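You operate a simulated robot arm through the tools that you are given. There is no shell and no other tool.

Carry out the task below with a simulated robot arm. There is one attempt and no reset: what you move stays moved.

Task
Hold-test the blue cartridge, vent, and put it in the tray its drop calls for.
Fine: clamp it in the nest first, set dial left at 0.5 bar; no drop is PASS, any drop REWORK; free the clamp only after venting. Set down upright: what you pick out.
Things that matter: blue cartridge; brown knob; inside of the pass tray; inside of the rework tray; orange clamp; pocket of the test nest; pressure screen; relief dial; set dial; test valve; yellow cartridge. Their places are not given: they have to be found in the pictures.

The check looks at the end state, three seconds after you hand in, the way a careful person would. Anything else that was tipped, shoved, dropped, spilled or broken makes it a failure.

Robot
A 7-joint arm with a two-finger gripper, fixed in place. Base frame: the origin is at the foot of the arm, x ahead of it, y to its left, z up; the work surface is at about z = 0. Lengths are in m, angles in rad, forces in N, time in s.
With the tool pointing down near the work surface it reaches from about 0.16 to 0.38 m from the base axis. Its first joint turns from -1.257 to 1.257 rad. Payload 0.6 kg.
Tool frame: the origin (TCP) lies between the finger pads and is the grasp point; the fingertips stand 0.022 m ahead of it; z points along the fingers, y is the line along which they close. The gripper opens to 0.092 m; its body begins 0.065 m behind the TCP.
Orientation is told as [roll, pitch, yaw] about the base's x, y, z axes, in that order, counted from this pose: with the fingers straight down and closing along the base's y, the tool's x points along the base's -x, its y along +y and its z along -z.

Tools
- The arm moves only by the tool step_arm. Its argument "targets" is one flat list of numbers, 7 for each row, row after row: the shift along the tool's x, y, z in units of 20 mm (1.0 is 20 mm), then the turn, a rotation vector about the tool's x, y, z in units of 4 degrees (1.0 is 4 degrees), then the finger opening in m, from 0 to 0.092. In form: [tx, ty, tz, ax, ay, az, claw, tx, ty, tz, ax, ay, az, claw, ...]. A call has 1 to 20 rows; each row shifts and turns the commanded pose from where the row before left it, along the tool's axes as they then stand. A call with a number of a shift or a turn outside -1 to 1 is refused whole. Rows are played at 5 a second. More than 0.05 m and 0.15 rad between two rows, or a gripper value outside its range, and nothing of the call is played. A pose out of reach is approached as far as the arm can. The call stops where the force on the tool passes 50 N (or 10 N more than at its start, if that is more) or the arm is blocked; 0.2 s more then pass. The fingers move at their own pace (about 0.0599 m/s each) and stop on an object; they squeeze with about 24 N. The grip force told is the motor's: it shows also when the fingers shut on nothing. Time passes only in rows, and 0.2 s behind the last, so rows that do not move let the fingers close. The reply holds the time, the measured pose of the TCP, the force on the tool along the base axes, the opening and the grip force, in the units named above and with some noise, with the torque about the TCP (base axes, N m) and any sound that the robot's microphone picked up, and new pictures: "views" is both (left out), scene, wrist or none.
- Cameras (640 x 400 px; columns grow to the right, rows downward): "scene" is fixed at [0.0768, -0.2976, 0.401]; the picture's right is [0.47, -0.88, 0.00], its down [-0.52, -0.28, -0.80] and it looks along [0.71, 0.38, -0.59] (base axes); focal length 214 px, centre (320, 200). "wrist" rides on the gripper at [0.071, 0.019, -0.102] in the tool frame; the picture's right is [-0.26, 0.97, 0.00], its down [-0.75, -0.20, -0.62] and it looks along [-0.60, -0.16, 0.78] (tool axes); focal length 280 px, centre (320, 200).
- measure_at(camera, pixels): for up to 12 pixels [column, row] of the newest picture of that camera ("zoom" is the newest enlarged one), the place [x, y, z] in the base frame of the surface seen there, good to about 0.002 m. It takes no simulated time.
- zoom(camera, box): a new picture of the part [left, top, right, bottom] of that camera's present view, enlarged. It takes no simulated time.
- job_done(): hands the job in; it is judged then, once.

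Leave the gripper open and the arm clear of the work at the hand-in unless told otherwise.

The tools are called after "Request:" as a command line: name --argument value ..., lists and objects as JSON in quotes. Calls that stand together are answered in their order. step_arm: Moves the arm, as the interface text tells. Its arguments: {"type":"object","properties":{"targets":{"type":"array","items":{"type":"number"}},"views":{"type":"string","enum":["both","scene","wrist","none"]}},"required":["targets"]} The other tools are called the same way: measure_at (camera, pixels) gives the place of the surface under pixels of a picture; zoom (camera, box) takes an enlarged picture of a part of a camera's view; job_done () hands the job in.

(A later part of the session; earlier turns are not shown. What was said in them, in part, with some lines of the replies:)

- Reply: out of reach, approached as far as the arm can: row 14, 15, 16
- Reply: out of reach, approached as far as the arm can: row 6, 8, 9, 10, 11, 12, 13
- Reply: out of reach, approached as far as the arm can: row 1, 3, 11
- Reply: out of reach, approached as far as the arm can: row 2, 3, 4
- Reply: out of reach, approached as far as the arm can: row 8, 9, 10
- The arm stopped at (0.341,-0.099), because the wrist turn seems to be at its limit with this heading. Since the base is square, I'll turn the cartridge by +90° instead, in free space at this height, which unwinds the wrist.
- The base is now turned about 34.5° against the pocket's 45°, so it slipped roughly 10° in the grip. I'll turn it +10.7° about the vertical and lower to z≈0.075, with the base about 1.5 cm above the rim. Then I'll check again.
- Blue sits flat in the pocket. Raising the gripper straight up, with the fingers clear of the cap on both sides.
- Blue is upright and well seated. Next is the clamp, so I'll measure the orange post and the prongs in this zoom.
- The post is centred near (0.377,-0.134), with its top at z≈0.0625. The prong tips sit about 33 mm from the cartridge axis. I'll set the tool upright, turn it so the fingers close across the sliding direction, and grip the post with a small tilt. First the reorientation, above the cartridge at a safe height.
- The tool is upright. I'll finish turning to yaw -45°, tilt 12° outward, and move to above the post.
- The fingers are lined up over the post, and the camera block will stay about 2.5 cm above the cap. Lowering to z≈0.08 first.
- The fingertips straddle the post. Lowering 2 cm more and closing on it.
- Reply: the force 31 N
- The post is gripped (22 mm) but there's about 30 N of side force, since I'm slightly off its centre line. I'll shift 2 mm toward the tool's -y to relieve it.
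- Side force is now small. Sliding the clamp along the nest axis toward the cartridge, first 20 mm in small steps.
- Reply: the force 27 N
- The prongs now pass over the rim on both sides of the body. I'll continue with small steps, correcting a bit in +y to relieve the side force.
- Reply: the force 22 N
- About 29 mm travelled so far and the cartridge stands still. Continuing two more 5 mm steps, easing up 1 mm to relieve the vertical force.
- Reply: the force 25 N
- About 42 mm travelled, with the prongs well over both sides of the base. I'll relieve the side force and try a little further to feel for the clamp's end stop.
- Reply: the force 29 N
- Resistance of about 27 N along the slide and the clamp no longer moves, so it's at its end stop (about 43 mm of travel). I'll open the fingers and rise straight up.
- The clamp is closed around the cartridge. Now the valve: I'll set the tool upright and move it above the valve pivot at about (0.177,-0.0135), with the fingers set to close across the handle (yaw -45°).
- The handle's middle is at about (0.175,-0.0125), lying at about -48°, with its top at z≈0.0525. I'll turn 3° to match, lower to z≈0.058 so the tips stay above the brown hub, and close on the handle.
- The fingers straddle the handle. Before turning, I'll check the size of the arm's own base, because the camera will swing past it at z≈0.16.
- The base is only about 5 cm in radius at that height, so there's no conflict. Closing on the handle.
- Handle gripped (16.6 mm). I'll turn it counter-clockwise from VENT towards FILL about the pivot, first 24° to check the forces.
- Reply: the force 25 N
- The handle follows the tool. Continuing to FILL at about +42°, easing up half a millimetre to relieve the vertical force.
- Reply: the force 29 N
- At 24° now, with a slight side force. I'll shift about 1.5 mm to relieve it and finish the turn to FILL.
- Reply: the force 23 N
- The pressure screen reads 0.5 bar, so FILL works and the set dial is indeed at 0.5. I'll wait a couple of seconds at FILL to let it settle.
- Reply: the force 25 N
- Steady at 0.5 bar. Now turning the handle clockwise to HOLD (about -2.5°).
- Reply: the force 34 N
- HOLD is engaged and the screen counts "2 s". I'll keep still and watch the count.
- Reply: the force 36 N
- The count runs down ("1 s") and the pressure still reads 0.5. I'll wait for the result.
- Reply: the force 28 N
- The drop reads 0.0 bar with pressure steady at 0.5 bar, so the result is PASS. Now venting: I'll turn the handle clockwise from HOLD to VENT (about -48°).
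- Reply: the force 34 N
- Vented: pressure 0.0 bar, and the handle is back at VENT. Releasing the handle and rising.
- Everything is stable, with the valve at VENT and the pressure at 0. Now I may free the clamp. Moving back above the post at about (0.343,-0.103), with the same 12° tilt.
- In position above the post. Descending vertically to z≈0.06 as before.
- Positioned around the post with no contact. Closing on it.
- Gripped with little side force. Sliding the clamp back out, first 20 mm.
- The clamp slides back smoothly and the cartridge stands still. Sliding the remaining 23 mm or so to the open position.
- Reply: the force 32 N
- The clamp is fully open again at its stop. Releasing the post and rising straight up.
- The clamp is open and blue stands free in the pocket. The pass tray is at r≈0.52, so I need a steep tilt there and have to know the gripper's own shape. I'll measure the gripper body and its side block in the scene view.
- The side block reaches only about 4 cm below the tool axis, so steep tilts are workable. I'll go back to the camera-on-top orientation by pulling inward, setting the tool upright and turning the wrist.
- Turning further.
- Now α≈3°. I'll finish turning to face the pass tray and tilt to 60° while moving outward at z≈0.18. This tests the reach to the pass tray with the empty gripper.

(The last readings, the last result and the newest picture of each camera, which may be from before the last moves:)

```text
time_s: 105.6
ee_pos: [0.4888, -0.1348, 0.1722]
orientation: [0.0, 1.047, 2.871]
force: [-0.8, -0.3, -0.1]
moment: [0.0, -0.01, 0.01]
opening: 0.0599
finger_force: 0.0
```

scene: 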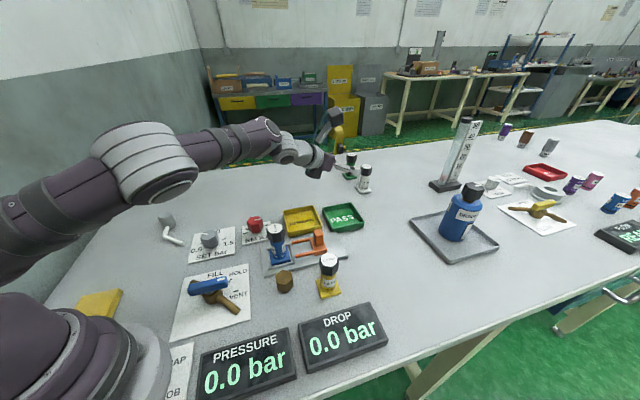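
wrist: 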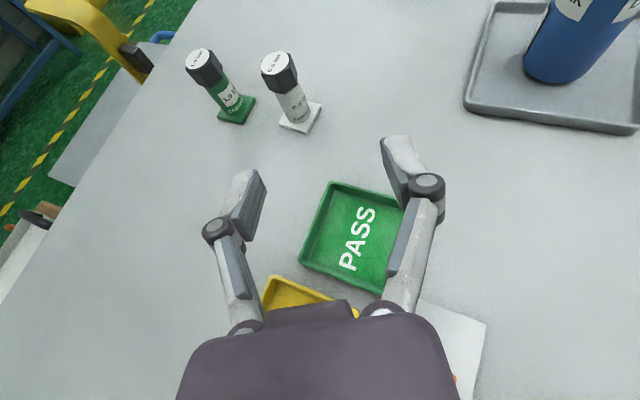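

The arm reaches there well at 60° tilt. I'll measure the pass tray from this close view: floor near (352,240), and its rim corners.

Request:
measure_at --camera "wrist" --pixels '[[352, 240], [332, 184], [302, 264], [384, 293], [338, 192], [310, 260], [378, 284], [395, 212], [345, 230], [365, 255]]'

Request:
zoom --camera "wrist" --box '[280, 160, 440, 310]'

```text
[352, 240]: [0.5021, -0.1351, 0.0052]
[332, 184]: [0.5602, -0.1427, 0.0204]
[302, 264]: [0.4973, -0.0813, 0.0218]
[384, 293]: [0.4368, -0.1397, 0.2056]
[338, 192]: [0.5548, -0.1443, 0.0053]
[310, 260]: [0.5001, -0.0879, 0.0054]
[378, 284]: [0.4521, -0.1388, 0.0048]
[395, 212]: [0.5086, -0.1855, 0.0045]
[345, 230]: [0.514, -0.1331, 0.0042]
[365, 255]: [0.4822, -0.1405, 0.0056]
```

```text
2.67 times, centred on (360, 235) of wrist
```

zoom: 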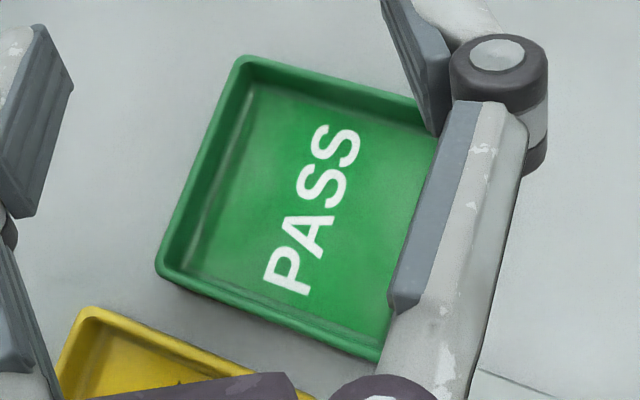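

The pass tray's inner floor is about 7 cm square, centred at about (0.5035,-0.1415), z≈0.005. I'll test the set-down pose with the empty gripper, going down to z≈0.08.

Request:
step_arm --targets '[-0.958, 0.028, 0.684, 0, 0, 0, 0.06, -0.958, 0.028, 0.684, 0, 0, 0, 0.06, -0.958, 0.028, 0.684, 0, 0, 0, 0.06, -0.958, 0.028, 0.684, 0, 0, 0, 0.06]' --views "both"

Request:
zoom --camera "scene" --box '[260, 160, 400, 270]'

```text
time_s: 106.6
ee_pos: [0.4973, -0.1402, 0.0781]
orientation: [0.0, 1.046, 2.872]
force: [-0.3, -0.1, 0.3]
moment: [0.01, 0.0, 0.0]
opening: 0.0597
finger_force: 0.1
```

scene: 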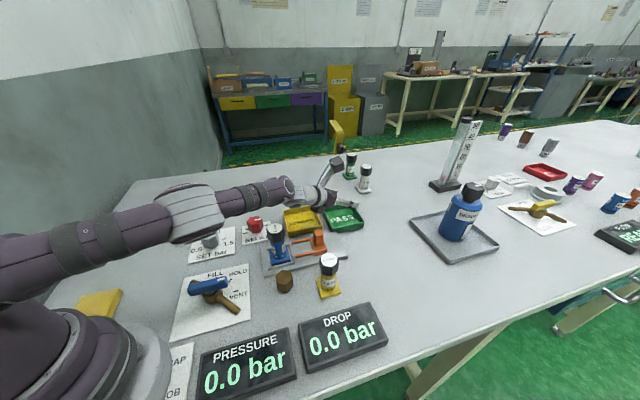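
wrist: 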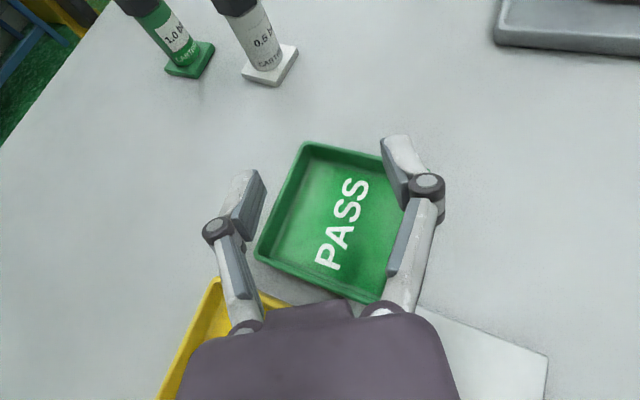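

```text
3.64 times, centred on (330, 215) of scene
```

zoom: 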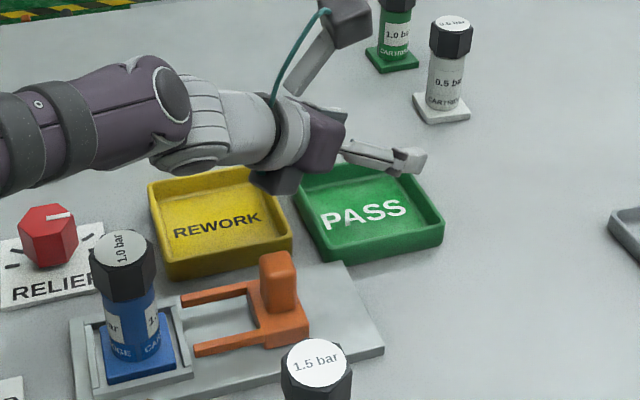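

Good at z=0.078 with clear space. Testing down to z≈0.054.

Request:
step_arm --targets '[-0.52, 0, 0.3, 0, 0, 0, 0.06, -0.52, 0, 0.3, 0, 0, 0, 0.06]' --views "scene"

Request:
zoom --camera "scene" --box '[260, 160, 400, 270]'

```text
time_s: 107.2
ee_pos: [0.4969, -0.1386, 0.0544]
orientation: [-0.001, 1.044, 2.873]
force: [-0.3, 0.1, -0.2]
moment: [0.0, -0.01, 0.01]
opening: 0.0597
finger_force: 0.0
```

scene: 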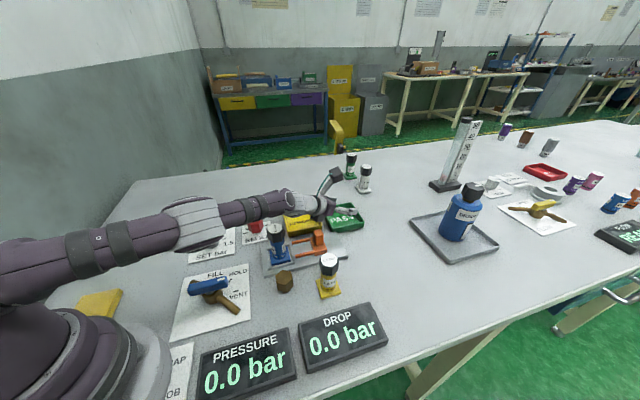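

```text
3.64 times, centred on (330, 215) of scene
```

zoom: 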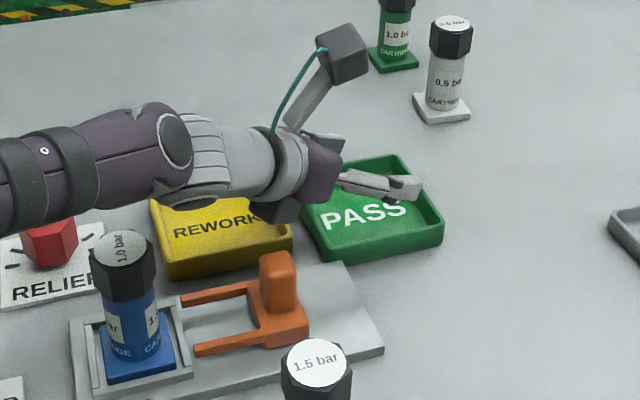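

The set-down pose in the pass tray is reachable at 60° tilt, even at body-grip height. Now I'll lift and go back over the nest, turning the heading to about +10° so the wrist keeps enough distance from the base.

Request:
step_arm --targets '[0.866, 0, -0.5, 0, 0, 0, 0.06, 0.866, 0, -0.5, 0, 0, 0, 0.06, 0.866, 0, -0.5, 0, 0, 0, 0.06, 0.866, 0, -0.5, 0, 0, 0, 0.06, 0.866, 0, -0.5, 0, 0, 0, 0.06, -0.522, -0.093, -0.904, 0, 0, 0, 0.06, -0.522, -0.093, -0.904, 0, 0, 0, 0.06, -0.522, -0.093, -0.904, 0, 0, 0, 0.06, -0.522, -0.093, -0.904, 0, 0, 0, 0.06, -0.522, -0.093, -0.904, 0, 0, 0, 0.06, -0.522, -0.093, -0.904, 0, 0, 0, 0.06, -0.522, -0.093, -0.904, 0, 0, 0, 0.06, -0.522, -0.093, -0.904, 0, 0, 0, 0.06, 0, 0, 0, 0.866, 0, -0.5, 0.06, 0, 0, 0, 0.866, 0, -0.5, 0.06, 0, 0, 0, 0.866, 0, -0.5, 0.06, 0, 0, 0, 0.866, 0, -0.5, 0.06, 0, 0, 0, 0.866, 0, -0.5, 0.06, 0, 0, 0, 0.866, 0, -0.5, 0.06, 0, 0, 0, 0.35, 0, -0.2, 0.06]' --views "both"

```text
time_s: 111.4
ee_pos: [0.3413, -0.0821, 0.1552]
orientation: [-0.001, 1.047, -2.963]
force: [0.8, 1.1, 0.6]
moment: [-0.01, -0.01, 0.02]
opening: 0.0602
finger_force: 0.1
```

scene: 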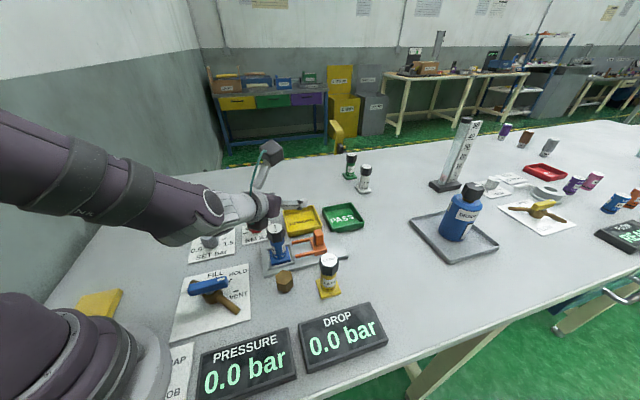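
wrist: 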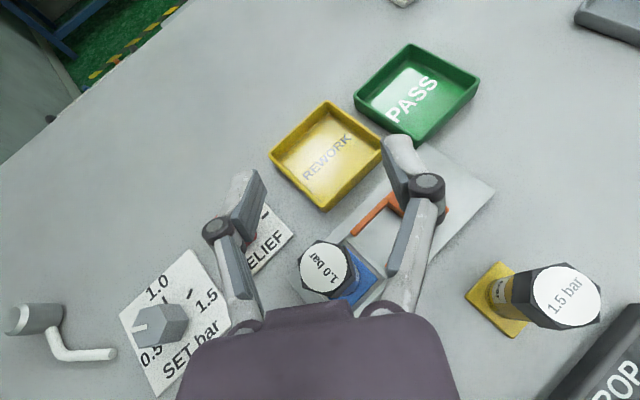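

I'm over the nest at 60° tilt, heading +10°. Measuring the cap of blue at (325,270) to centre on it.

Request:
measure_at --camera "wrist" --pixels '[[323, 267], [305, 265], [343, 268], [323, 248], [323, 285], [357, 285]]'

Request:
zoom --camera "wrist" --box '[270, 220, 410, 320]'

Request:
zoom --camera "scene" --box '[240, 190, 320, 270]'

```text
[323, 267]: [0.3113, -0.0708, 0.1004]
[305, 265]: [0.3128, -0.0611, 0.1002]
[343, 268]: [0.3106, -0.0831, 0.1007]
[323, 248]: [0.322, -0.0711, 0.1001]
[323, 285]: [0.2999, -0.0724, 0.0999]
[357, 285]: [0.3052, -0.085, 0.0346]
```

```text
4.00 times, centred on (340, 270) of wrist
```

zoom: 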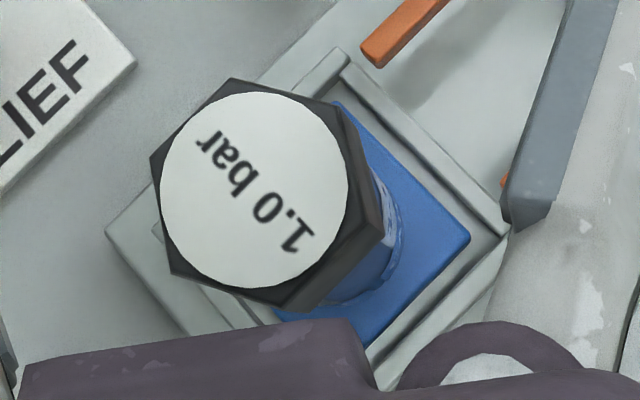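

```text
5.00 times, centred on (280, 230) of scene
```

zoom: 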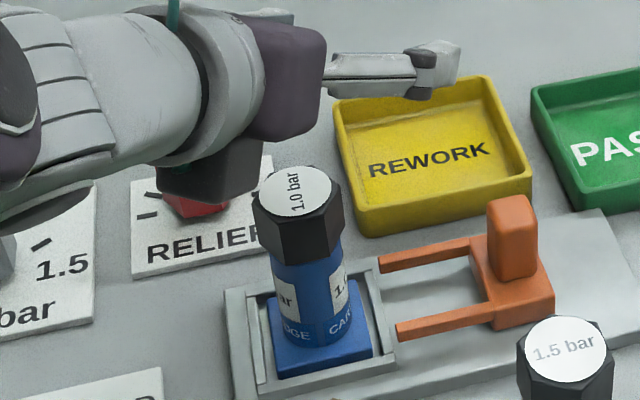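

Blue's axis is at about (0.312,-0.070). I'll centre above it at z≈0.135.

Request:
step_arm --targets '[-0.765, -0.43, -0.33, 0, 0, 0, 0.06, -0.765, -0.43, -0.33, 0, 0, 0, 0.06, 0, 0, 0, 0, 0, 0, 0.06]' --views "both"

Request:
zoom --camera "scene" --box '[230, 190, 330, 270]'

```text
time_s: 112.2
ee_pos: [0.3109, -0.0697, 0.135]
orientation: [-0.002, 1.048, -2.966]
force: [0.1, -0.2, 0.8]
moment: [0.0, 0.01, -0.01]
opening: 0.0601
finger_force: 0.1
```

scene: 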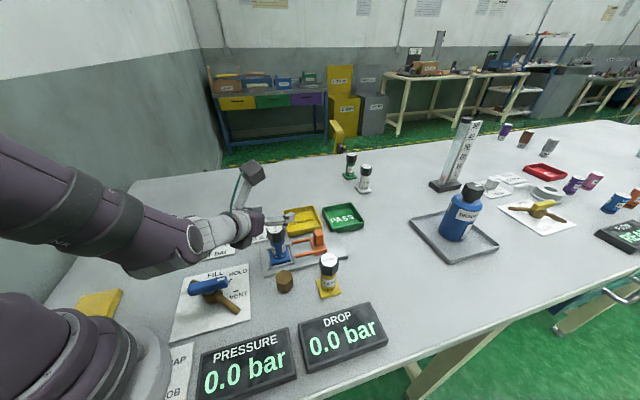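
wrist: 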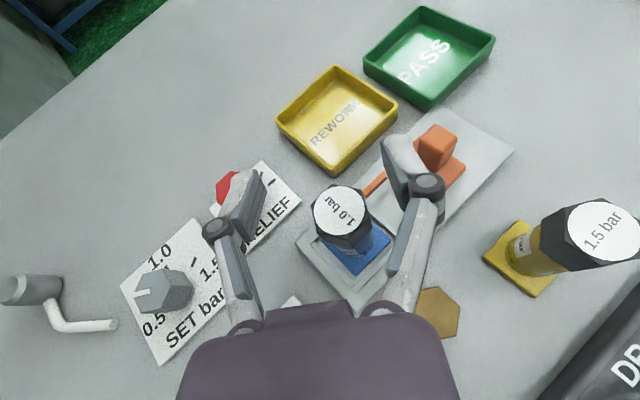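

```text
5.00 times, centred on (280, 230) of scene
```

zoom: 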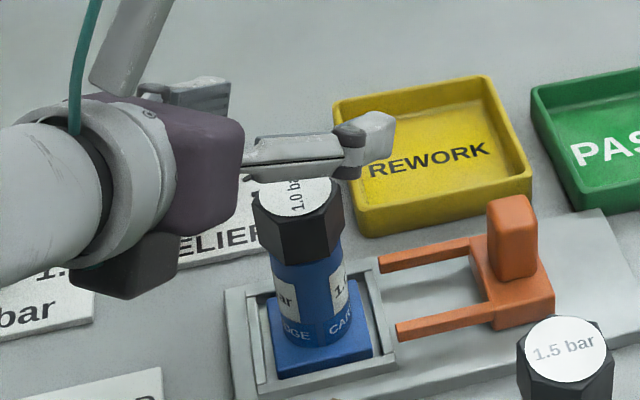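

Before descending, I'll check how low the forearm's underside is over the valve and set dial.

Request:
measure_at --camera "scene" --pixels '[[150, 272], [180, 262], [200, 250], [130, 270], [165, 250], [200, 235], [110, 255], [225, 240], [240, 245]]'

```text
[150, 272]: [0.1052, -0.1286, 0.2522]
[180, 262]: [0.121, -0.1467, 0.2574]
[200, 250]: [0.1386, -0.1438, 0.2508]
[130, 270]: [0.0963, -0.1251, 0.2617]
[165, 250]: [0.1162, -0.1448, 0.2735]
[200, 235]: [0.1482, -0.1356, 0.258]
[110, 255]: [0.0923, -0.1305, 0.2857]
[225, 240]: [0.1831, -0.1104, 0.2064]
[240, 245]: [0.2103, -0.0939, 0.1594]
```

The forearm is high (z>0.25), so there's no conflict. Descending vertically around blue to z≈0.075, then checking.

Request:
step_arm --targets '[-0.84, 0, 0.54, 0, 0, 0, 0.06, -0.866, 0, 0.5, 0, 0, 0, 0.06, -0.866, 0, 0.5, 0, 0, 0, 0.06]' --views "both"

Request:
zoom --camera "scene" --box '[230, 190, 330, 270]'

```text
time_s: 113.0
ee_pos: [0.3107, -0.0694, 0.0757]
orientation: [0.0, 1.048, -2.964]
force: [0.3, 0.6, 0.0]
moment: [0.02, -0.02, 0.0]
opening: 0.0597
finger_force: 0.0
```

scene: 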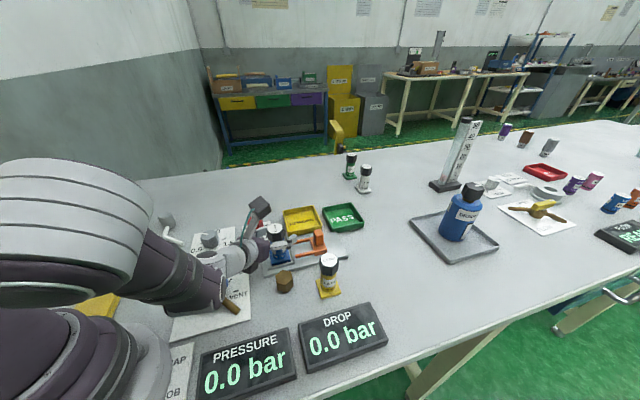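
wrist: 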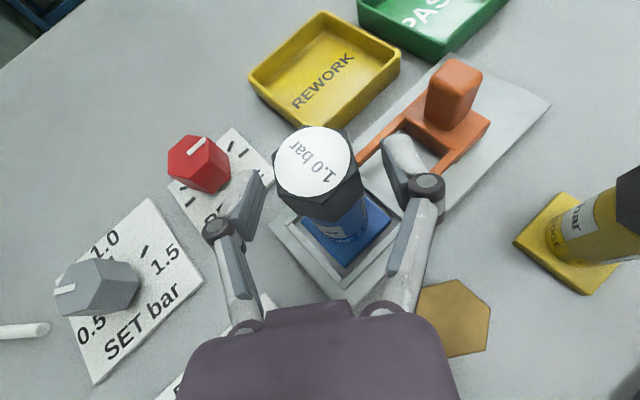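

```text
5.00 times, centred on (280, 230) of scene
```

zoom: 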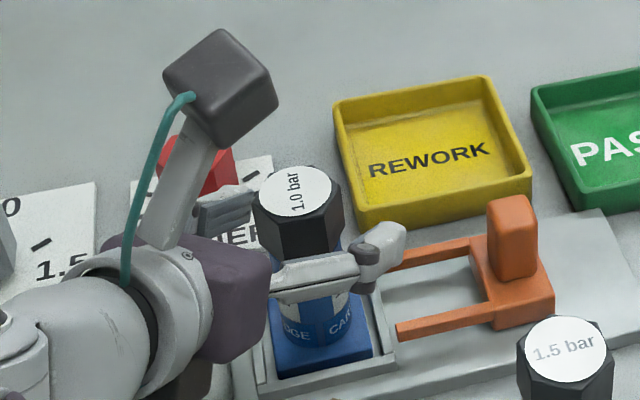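

The forearm now covers the valve in the picture, so I'll measure its underside height there before going lower.

Request:
measure_at --camera "scene" --pixels '[[185, 302], [215, 305], [200, 295], [225, 285], [240, 275], [165, 290], [140, 285], [215, 265], [160, 250], [245, 268], [235, 300]]'

Request:
zoom --camera "scene" --box '[130, 220, 290, 330]'

```text
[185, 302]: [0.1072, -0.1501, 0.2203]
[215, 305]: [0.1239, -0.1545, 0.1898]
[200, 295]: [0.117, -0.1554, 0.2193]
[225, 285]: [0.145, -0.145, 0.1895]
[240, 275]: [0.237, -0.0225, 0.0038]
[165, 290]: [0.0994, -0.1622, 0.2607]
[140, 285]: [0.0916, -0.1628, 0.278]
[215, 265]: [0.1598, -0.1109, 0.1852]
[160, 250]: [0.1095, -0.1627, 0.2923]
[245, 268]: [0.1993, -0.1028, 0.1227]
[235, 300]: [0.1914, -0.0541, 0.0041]
```

```text
3.64 times, centred on (210, 275) of scene
```

zoom: 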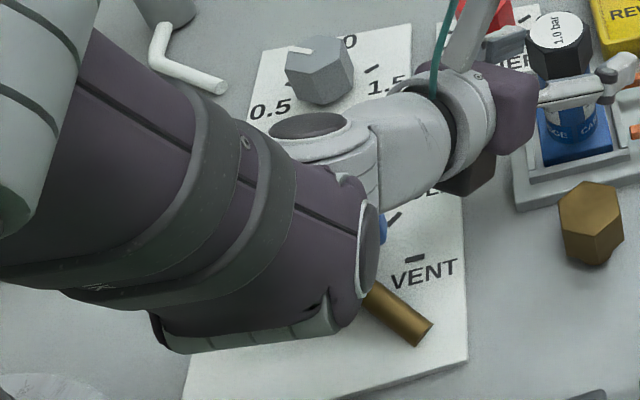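

All arm parts stay above z≈0.12, well clear. Lowering the last 16 mm to z≈0.06 and closing on the body.

Request:
step_arm --targets '[-0.345, 0, 0.2, 0, 0, 0, 0.06, -0.345, 0, 0.2, 0, 0, 0, 0.06, 0, 0, 0, 0, 0, 0, 0.06]' --views "both"

Request:
zoom --camera "scene" --box '[240, 200, 320, 270]'

```text
time_s: 113.8
ee_pos: [0.3109, -0.0683, 0.0585]
orientation: [-0.001, 1.047, -2.966]
force: [0.2, -0.2, 0.6]
moment: [-0.02, 0.0, -0.03]
opening: 0.0599
finger_force: 0.0
```

scene: 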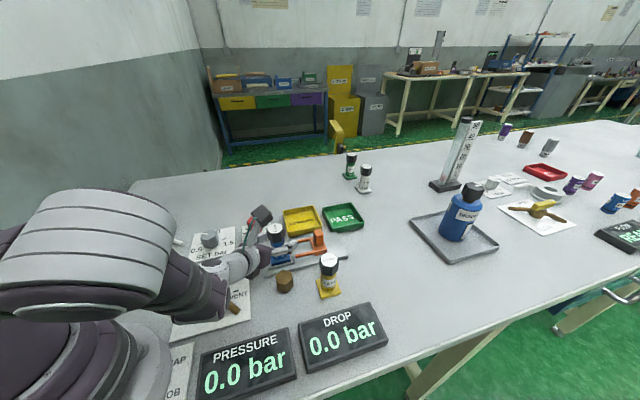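
wrist: 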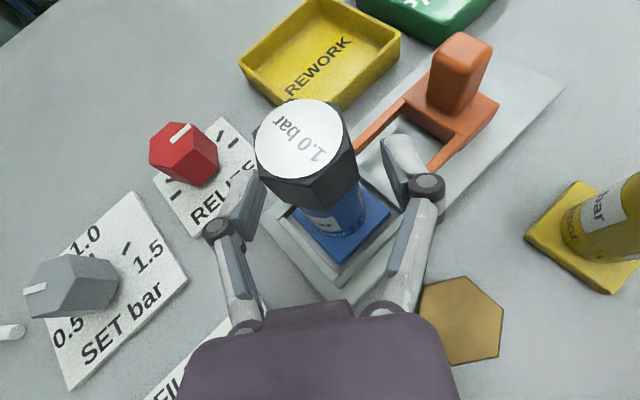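

```text
5.71 times, centred on (280, 235) of scene
```

zoom: 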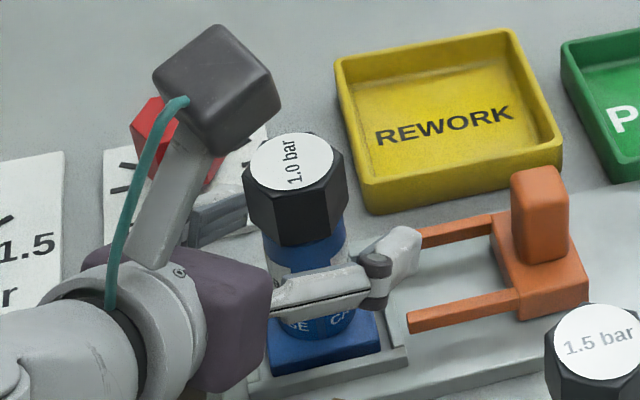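

The fingers are level with the body, below the cap and above the prongs. Closing.

Request:
step_arm --targets '[0, 0, 0, 0, 0, 0, 0.045, 0, 0, 0, 0, 0, 0, 0.03, 0, 0, 0, 0, 0, 0, 0.015, 0, 0, 0, 0, 0, 0, 0.0, 0, 0, 0, 0, 0, 0, 0.0]' --views "both"

Request:
zoom --camera "scene" --box '[240, 200, 320, 270]'

```text
time_s: 115.0
ee_pos: [0.3108, -0.0684, 0.06]
orientation: [-0.001, 1.048, -2.966]
force: [-0.9, -0.2, 2.2]
moment: [0.1, 0.06, 0.07]
opening: 0.0277
finger_force: 24.0
```

scene: 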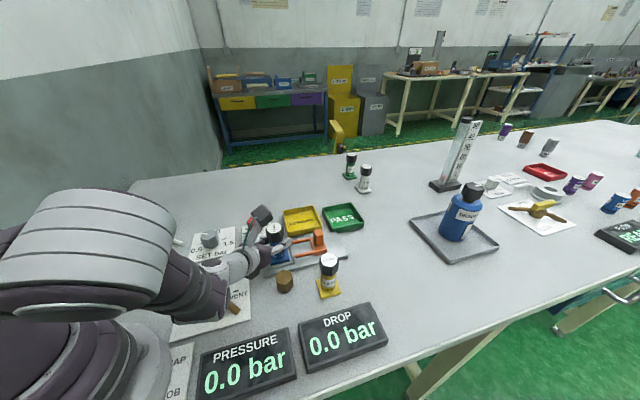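
wrist: 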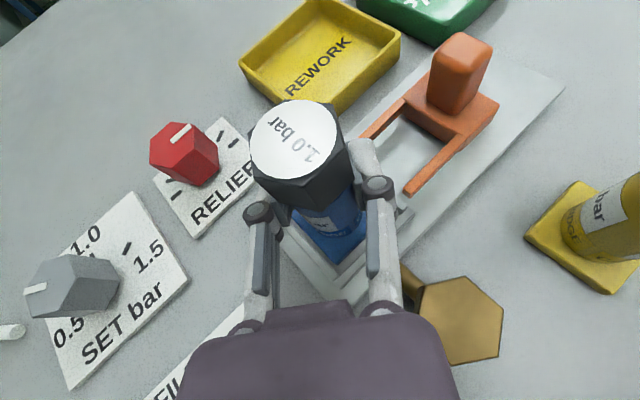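

```text
5.71 times, centred on (280, 235) of scene
```

zoom: 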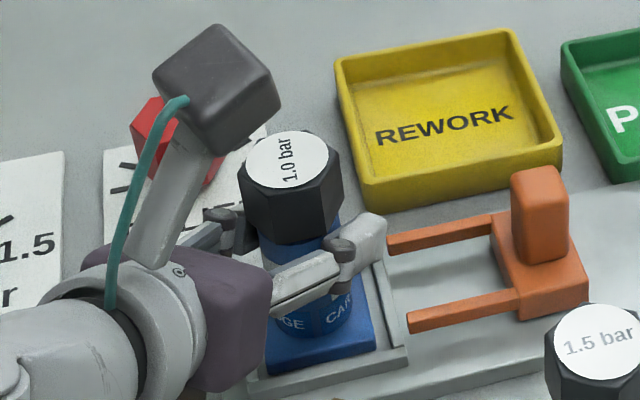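

Gripped (27.7 mm, 24 N). Lifting straight up 8 cm.

Request:
step_arm --targets '[0.433, 0, -0.25, 0, 0, 0, 0.0, 0.866, 0, -0.5, 0, 0, 0, 0.0, 0.866, 0, -0.5, 0, 0, 0, 0.0, 0.866, 0, -0.5, 0, 0, 0, 0.0, 0.433, 0, -0.25, 0, 0, 0, 0.0, 0, 0, 0, 0, 0, 0, 0.0]' --views "both"

Request:
zoom --camera "scene" --box '[230, 170, 330, 270]'

```text
time_s: 116.4
ee_pos: [0.3114, -0.0694, 0.1395]
orientation: [-0.002, 1.048, -2.967]
force: [0.1, -0.8, -1.5]
moment: [0.0, 0.03, 0.01]
opening: 0.0276
finger_force: 24.3
```

scene: 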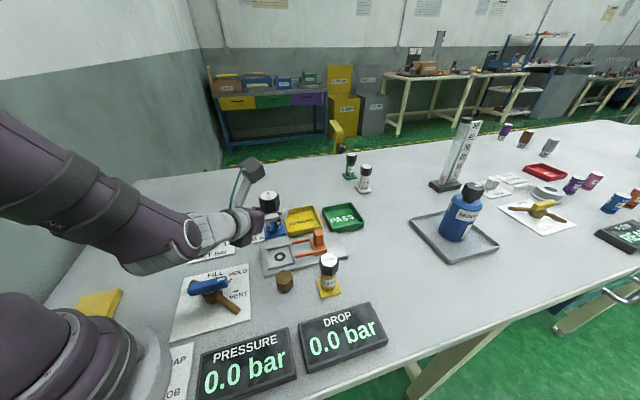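
wrist: 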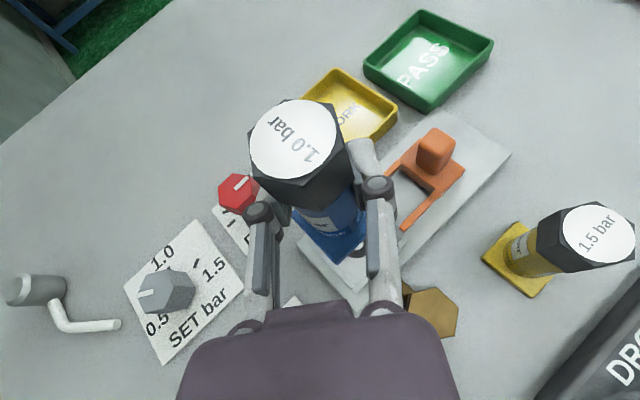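

```text
4.00 times, centred on (280, 220) of scene
```

zoom: 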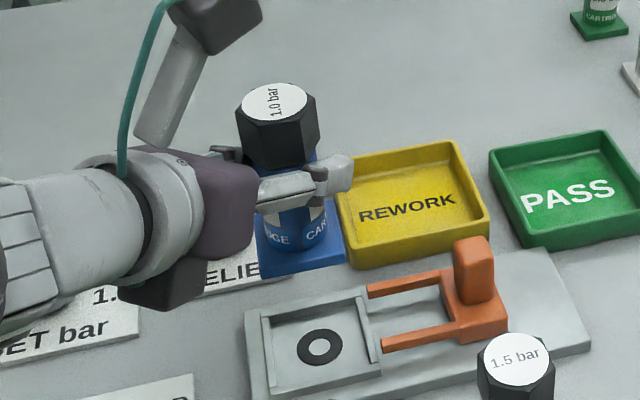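

Blue hangs upright and the nest is empty. Carrying it out and turning the heading to -15.5°, then outward to above the pass tray along the path tested before, at z≈0.155.

Request:
step_arm --targets '[0.68, 0.445, 0.395, 0, 0, 0, 0.0, 0.68, 0.445, 0.395, 0, 0, 0, 0.0, 0, 0, 0, -0.866, 0, 0.5, 0.0, 0, 0, 0, -0.866, 0, 0.5, 0.0, 0, 0, 0, -0.866, 0, 0.5, 0.0, 0, 0, 0, -0.866, 0, 0.5, 0.0, 0, 0, 0, -0.866, 0, 0.5, 0.0, 0, 0, 0, -0.866, 0, 0.5, 0.0, 0, 0, 0, -0.37, 0, 0.215, 0.0, 0.522, 0.093, 0.904, 0, 0, 0, 0.0, 0.522, 0.093, 0.904, 0, 0, 0, 0.0, 0.522, 0.093, 0.904, 0, 0, 0, 0.0, 0.522, 0.093, 0.904, 0, 0, 0, 0.0, 0.522, 0.093, 0.904, 0, 0, 0, 0.0, 0.522, 0.093, 0.904, 0, 0, 0, 0.0, 0.522, 0.093, 0.904, 0, 0, 0, 0.0, 0.522, 0.093, 0.904, 0, 0, 0, 0.0, 0, 0, 0, 0, 0, 0, 0.0]' --views "both"

Request:
zoom --camera "scene" --box '[280, 140, 420, 260]'

```text
time_s: 120.2
ee_pos: [0.5008, -0.1234, 0.1379]
orientation: [0.018, 1.014, 2.968]
force: [-0.6, 0.4, -2.3]
moment: [0.01, 0.01, 0.03]
opening: 0.0275
finger_force: 24.0
out of reach, approached as far as the arm can: row 8, 9
```

scene: 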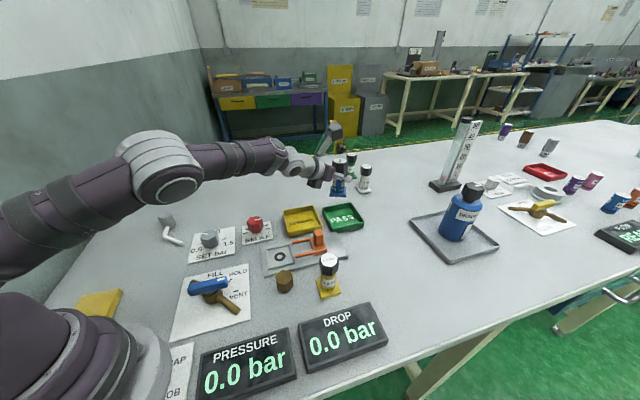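
wrist: 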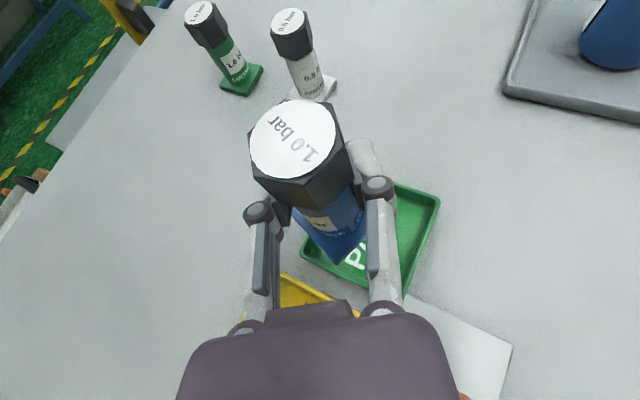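

```text
3.33 times, centred on (350, 200) of scene
```

zoom: 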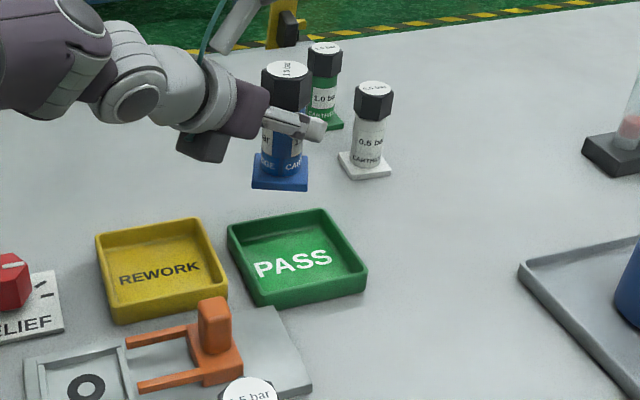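

Two turn steps were at the inner reach limit, so the heading is -10° and the tilt is off by 2°. I'll correct the roll, tilt and heading here in free air. First a quick check of where the white and green cartridges behind the tray stand.

Request:
measure_at --camera "wrist" --pixels '[[322, 92], [291, 22], [240, 82], [203, 14], [330, 80]]'

Request:
step_arm --targets '[0, 0, 0, 0.26, 0.475, 0, 0.0, 0, 0, 0, -0.6, 0, 0.347, 0.0, 0, 0, 0, -0.6, 0, 0.347, 0.0, 0, 0, 0, 0, 0, 0, 0.0]' --views "both"

Request:
zoom --camera "scene" --box '[280, 140, 420, 260]'

```text
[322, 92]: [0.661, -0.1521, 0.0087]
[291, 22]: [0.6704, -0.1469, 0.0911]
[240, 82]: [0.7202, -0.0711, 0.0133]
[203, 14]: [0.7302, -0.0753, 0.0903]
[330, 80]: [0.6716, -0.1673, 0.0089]
```

```text
time_s: 121.2
ee_pos: [0.5002, -0.1244, 0.1387]
orientation: [-0.002, 1.051, 2.868]
force: [0.4, -0.2, -1.7]
moment: [0.0, 0.05, -0.02]
opening: 0.0276
finger_force: 24.0
```

scene: 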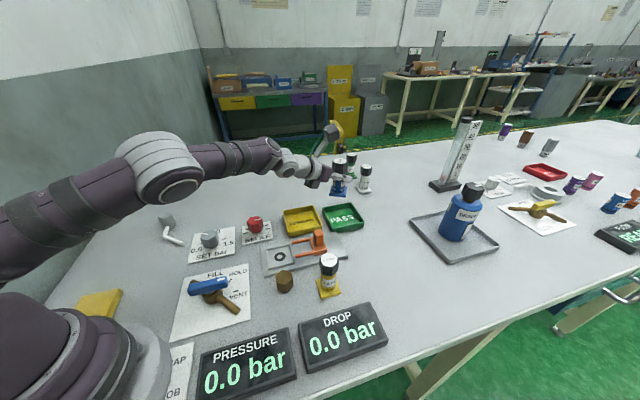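
wrist: 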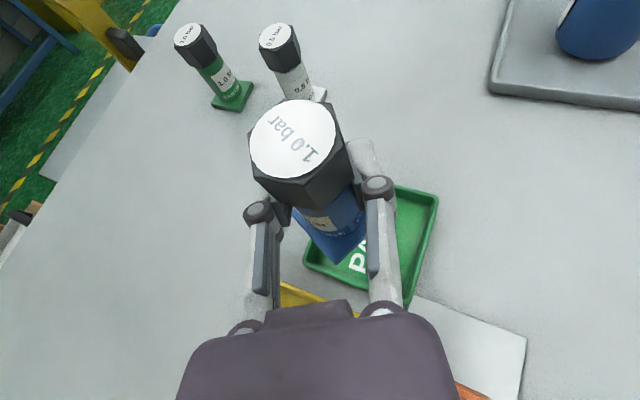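

```text
3.33 times, centred on (350, 200) of scene
```

zoom: 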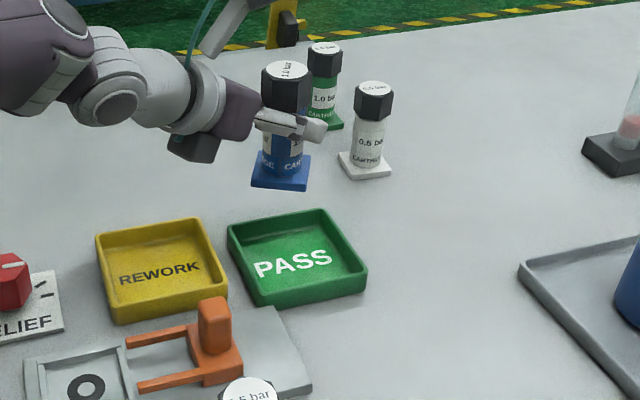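

Tilt, roll and heading are restored. Moving over the tray centre at z≈0.10 and checking.

Request:
step_arm --targets '[-0.79, 0.39, 0.5625, 0, 0, 0, 0.0, -0.79, 0.39, 0.5625, 0, 0, 0, 0.0, 0, 0, 0, 0, 0, 0, 0.0]' --views "both"

Request:
zoom --camera "scene" --box '[290, 160, 400, 250]'

```text
time_s: 122.0
ee_pos: [0.4999, -0.1415, 0.1007]
orientation: [0.0, 1.05, 2.87]
force: [0.3, 1.1, -2.3]
moment: [0.01, -0.04, -0.02]
opening: 0.0274
finger_force: 23.9
```

scene: 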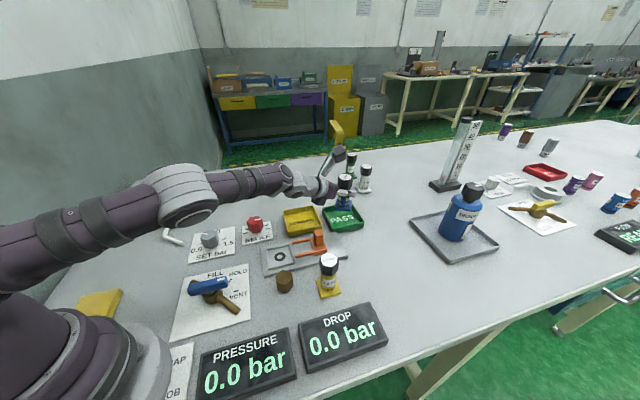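
wrist: 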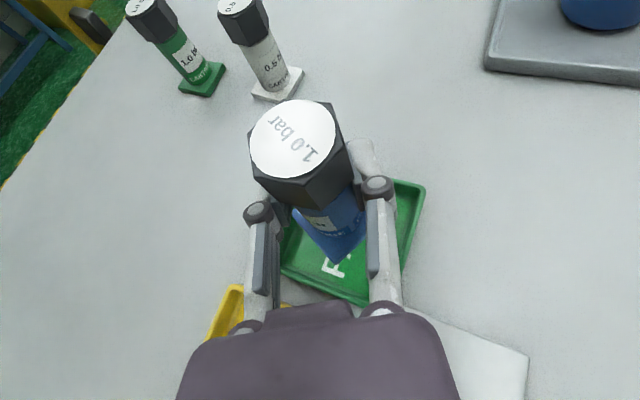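

```text
4.44 times, centred on (345, 205) of scene
```

zoom: 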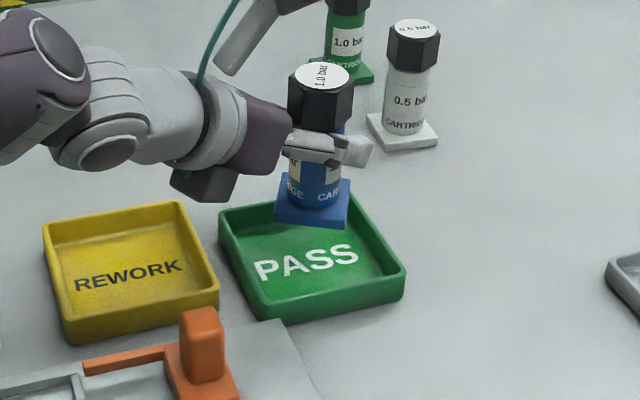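

Over the tray (TCP 0.4999,-0.1415), upright. Lowering to about 5 mm above the floor.

Request:
step_arm --targets '[-0.6, 0, 0.347, 0, 0, 0, 0.0, -0.6, 0, 0.347, 0, 0, 0, 0.0, -0.6, 0, 0.347, 0, 0, 0, 0.0, 0, 0, 0, 0, 0, 0, 0.0]' --views "both"

Request:
zoom --camera "scene" --box '[290, 160, 400, 250]'

```text
time_s: 123.0
ee_pos: [0.4987, -0.1412, 0.0589]
orientation: [-0.003, 1.05, 2.87]
force: [1.1, 1.0, -1.3]
moment: [0.01, 0.01, -0.03]
opening: 0.0274
finger_force: 24.1
```

scene: 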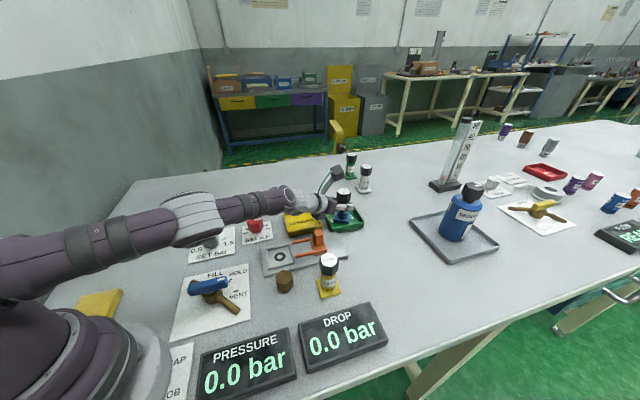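
wrist: 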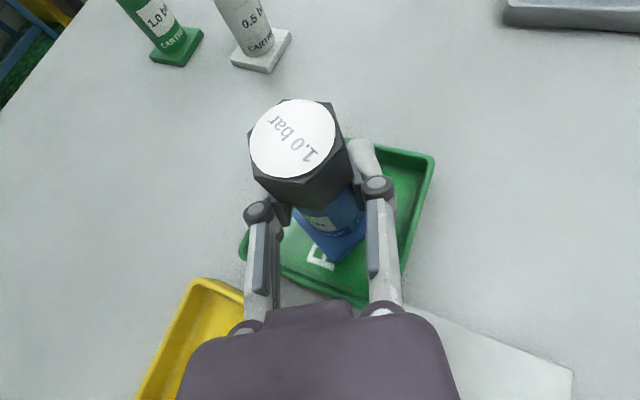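

```text
4.44 times, centred on (345, 205) of scene
```

zoom: 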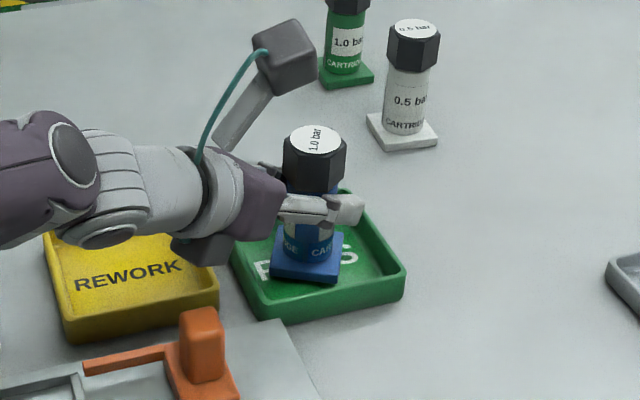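

Inside the tray walls, a few millimetres above the floor. Lowering in 1.5 mm steps until contact.

Request:
step_arm --targets '[-0.065, 0, 0.0375, 0, 0, 0, 0.0, -0.065, 0, 0.0375, 0, 0, 0, 0.0, 0, 0, 0, 0, 0, 0, 0.0]' --views "none"

```text
time_s: 123.8
ee_pos: [0.4988, -0.1422, 0.0559]
orientation: [-0.003, 1.05, 2.869]
force: [-0.4, 0.4, -1.2]
moment: [-0.01, -0.04, -0.01]
opening: 0.0274
finger_force: 24.0
```

No contact yet. Another 3 mm in small steps.

Request:
step_arm --targets '[-0.065, 0, 0.0375, 0, 0, 0, 0.0, -0.043, 0, 0.025, 0, 0, 0, 0.0, 0, 0, 0, 0, 0, 0, 0.0]' --views "none"

```text
time_s: 124.6
ee_pos: [0.5003, -0.141, 0.053]
orientation: [-0.002, 1.053, 2.869]
force: [-0.1, 0.4, 6.3]
moment: [0.18, -0.12, 0.01]
opening: 0.0275
finger_force: 23.6
```

Contact (about 8 N) at z≈0.053. I'll check the picture before releasing.

Request:
zoom --camera "scene" --box '[310, 170, 390, 240]'

Request:
zoom --camera "wrist" --box '[220, 80, 460, 320]'

```text
5.71 times, centred on (350, 205) of scene
```

zoom: 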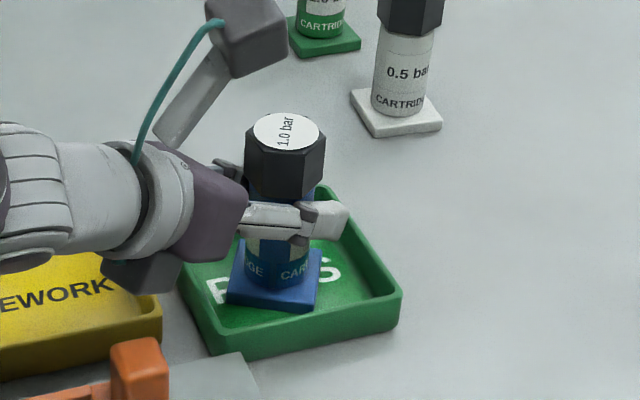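

```text
1.67 times, centred on (340, 200) of wrist
```

zoom: 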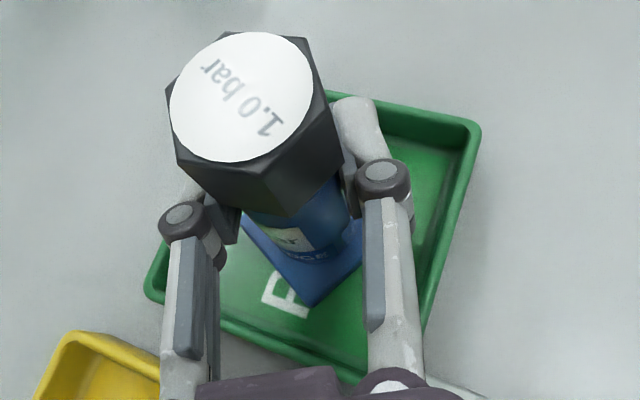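

Blue stands upright on the tray floor, inside the walls. Opening the fingers.

Request:
step_arm --targets '[0, 0, 0, 0, 0, 0, 0.032, 0, 0, 0, 0, 0, 0, 0.04, 0, 0, 0, 0, 0, 0, 0.05, 0, 0, 0, 0, 0, 0, 0.058, 0, 0, 0, 0, 0, 0, 0.058]' --views "both"

Request:
zoom --camera "scene" --box '[310, 170, 390, 240]'

```text
time_s: 125.8
ee_pos: [0.4996, -0.1413, 0.0532]
orientation: [-0.003, 1.051, 2.87]
force: [-1.1, -0.2, -0.9]
moment: [-0.04, 0.01, 0.01]
opening: 0.0581
finger_force: 0.1
```

scene: 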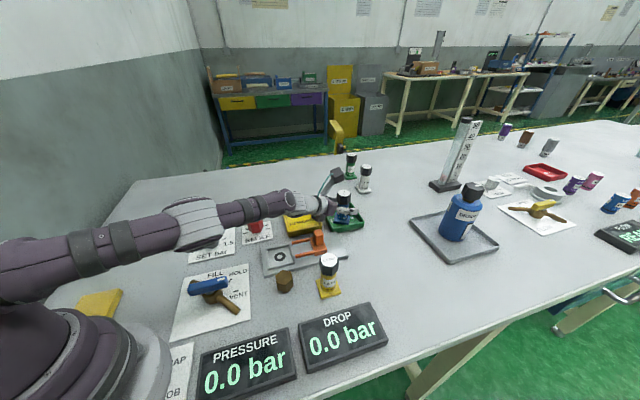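
wrist: 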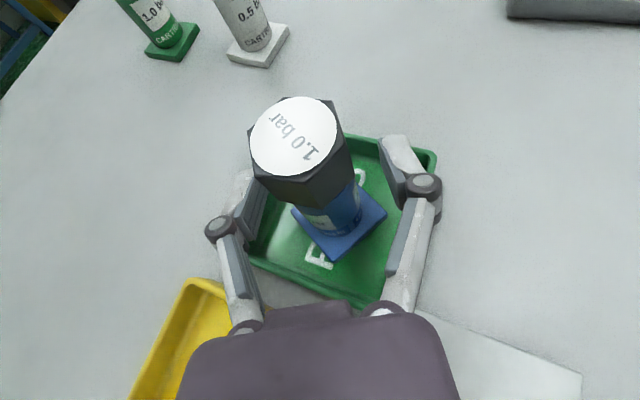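

```text
5.71 times, centred on (350, 205) of scene
```

zoom: 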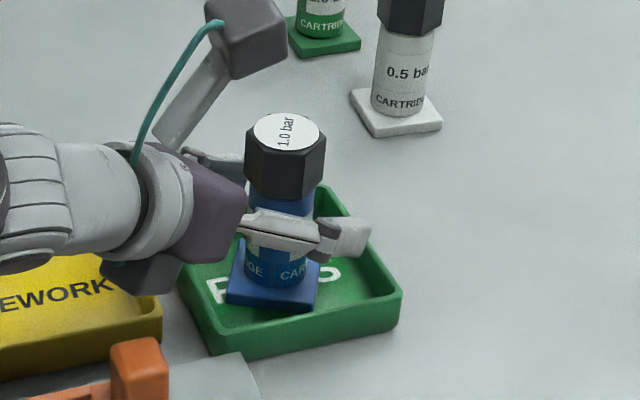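

Released and standing by itself. Rising straight up 10 cm, then pulling back inward.

Request:
step_arm --targets '[0.433, 0, -0.25, 0, 0, 0, 0.058, 0.866, 0, -0.5, 0, 0, 0, 0.06, 0.866, 0, -0.5, 0, 0, 0, 0.06, 0.866, 0, -0.5, 0, 0, 0, 0.06, 0.866, 0, -0.5, 0, 0, 0, 0.06, 0.866, 0, -0.5, 0, 0, 0, 0.06, -0.522, -0.093, -0.904, 0, 0, 0, 0.06, -0.522, -0.093, -0.904, 0, 0, 0, 0.06, -0.522, -0.093, -0.904, 0, 0, 0, 0.06, -0.522, -0.093, -0.904, 0, 0, 0, 0.06]' --views "both"

Request:
zoom --camera "scene" --box '[290, 160, 400, 250]'

```text
time_s: 128.0
ee_pos: [0.421, -0.1111, 0.1632]
orientation: [-0.002, 1.05, 2.866]
force: [-0.3, -0.8, 0.0]
moment: [0.02, 0.01, 0.01]
opening: 0.0599
finger_force: 0.1
```

scene: 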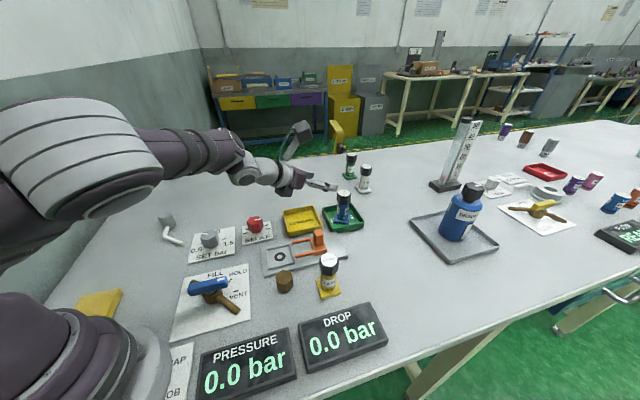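
wrist: 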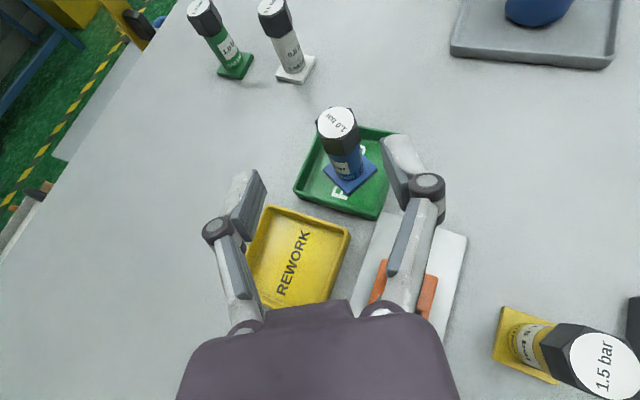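

```text
4.44 times, centred on (345, 205) of scene
```

zoom: 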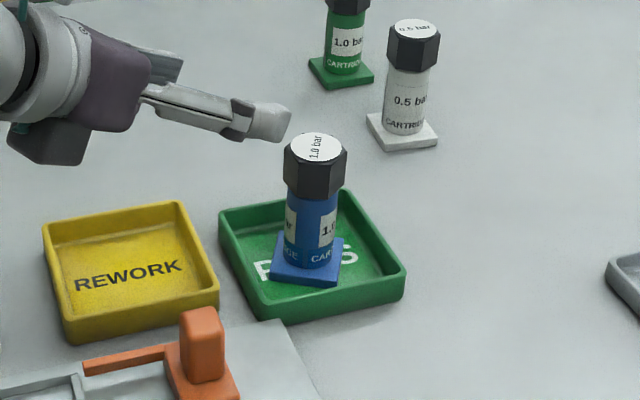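

Blue stands upright in the PASS tray. Finally I'll retreat the arm up and inward, bringing the tool upright, gripper open, so it's clear of the work.

Request:
step_arm --targets '[0, 0, -0.9, 0, 0, 0, 0.08, 0, 0, -0.9, 0, 0, 0, 0.09, 0, 0, -0.8, 0, -1, 0, 0.09, 0, 0, -0.8, 0, -1, 0, 0.09, 0, 0, -0.7, 0, -1, 0, 0.09, 0, 0, -0.7, 0, -1, 0, 0.09, 0, 0, -0.5, 0, -1, 0, 0.09, 0, 0, -0.3, 0, -1, 0, 0.09, 0, 0, -0.2, 0, -1, 0, 0.09, 0, 0, 0, 0, -1, 0, 0.09, 0, 0, 0, 0, -1, 0, 0.09, 0, 0, 0, 0, -1, 0, 0.09]' --views "both"

Request:
zoom --camera "scene" --box '[150, 190, 290, 330]'

Request:
zoom --camera "scene" --box '[240, 150, 400, 300]'

```text
time_s: 130.6
ee_pos: [0.3318, -0.0864, 0.2308]
orientation: [-0.001, 0.351, 2.87]
force: [0.3, -0.1, 0.4]
moment: [0.01, 0.0, 0.01]
opening: 0.0899
finger_force: 0.1
```

scene: 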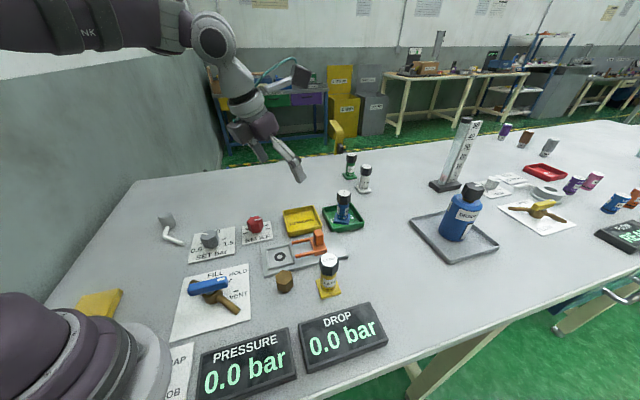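
wrist: 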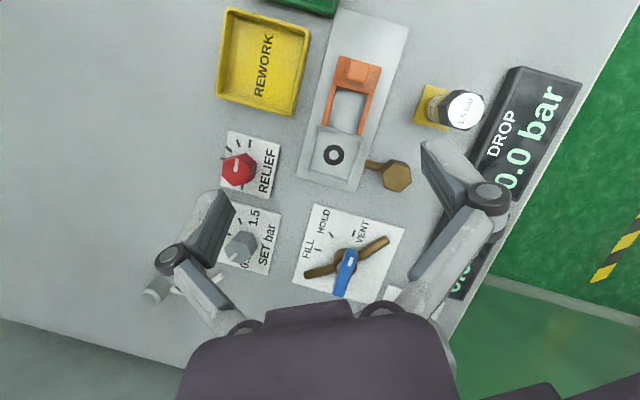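

```text
2.86 times, centred on (220, 260) of scene
```

zoom: 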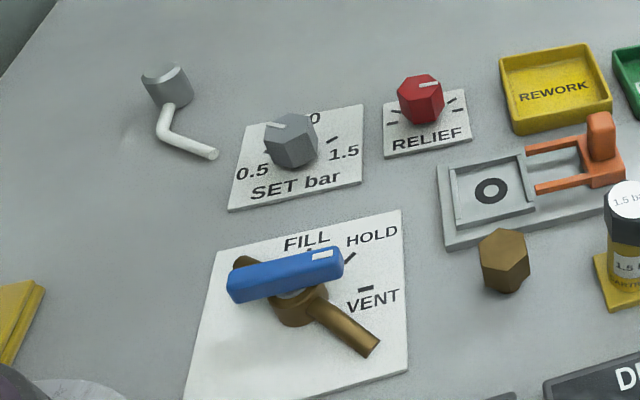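

```text
2.67 times, centred on (320, 225) of scene
```

zoom: 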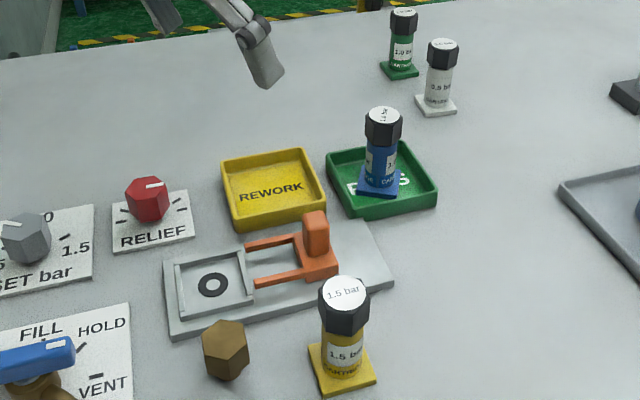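

The end state looks right:
- **Blue cartridge:** upright in the PASS tray.
- **Drop and pressure:** drop 0.0 bar, pressure 0.0 bar.
- **Valve and dials:** valve at VENT, set dial at 0.5, relief dial as it was.
- **Clamp:** open.
- **Yellow cartridge and brown knob:** untouched.
- **Arm:** up and clear, with the gripper open.

Handing in.

Request:
job_done

```text
The job is handed in.
```

The blue cartridge passed its hold test and stands upright in the PASS tray; the job is handed in.

- **Test:** I clamped it in the nest, filled to 0.5 bar and switched to HOLD. When the count ended, the drop screen read 0.0 bar, which means PASS.
- **Venting and clamp:** I turned the valve to VENT and the pressure fell to 0.0 bar. Only then did I free the clamp.
- **Set dial:** it was already at 0.5 bar, and the filled pressure confirmed it, so I never touched it.
- **Everything else:** the yellow cartridge, relief dial and brown knob were not touched. The valve is at VENT, the clamp is open, and the arm is up and clear with the gripper open.

A card partly hidden under the arm's foot could not be read; only "..AP" and "..OB" showed, so I did not use it.
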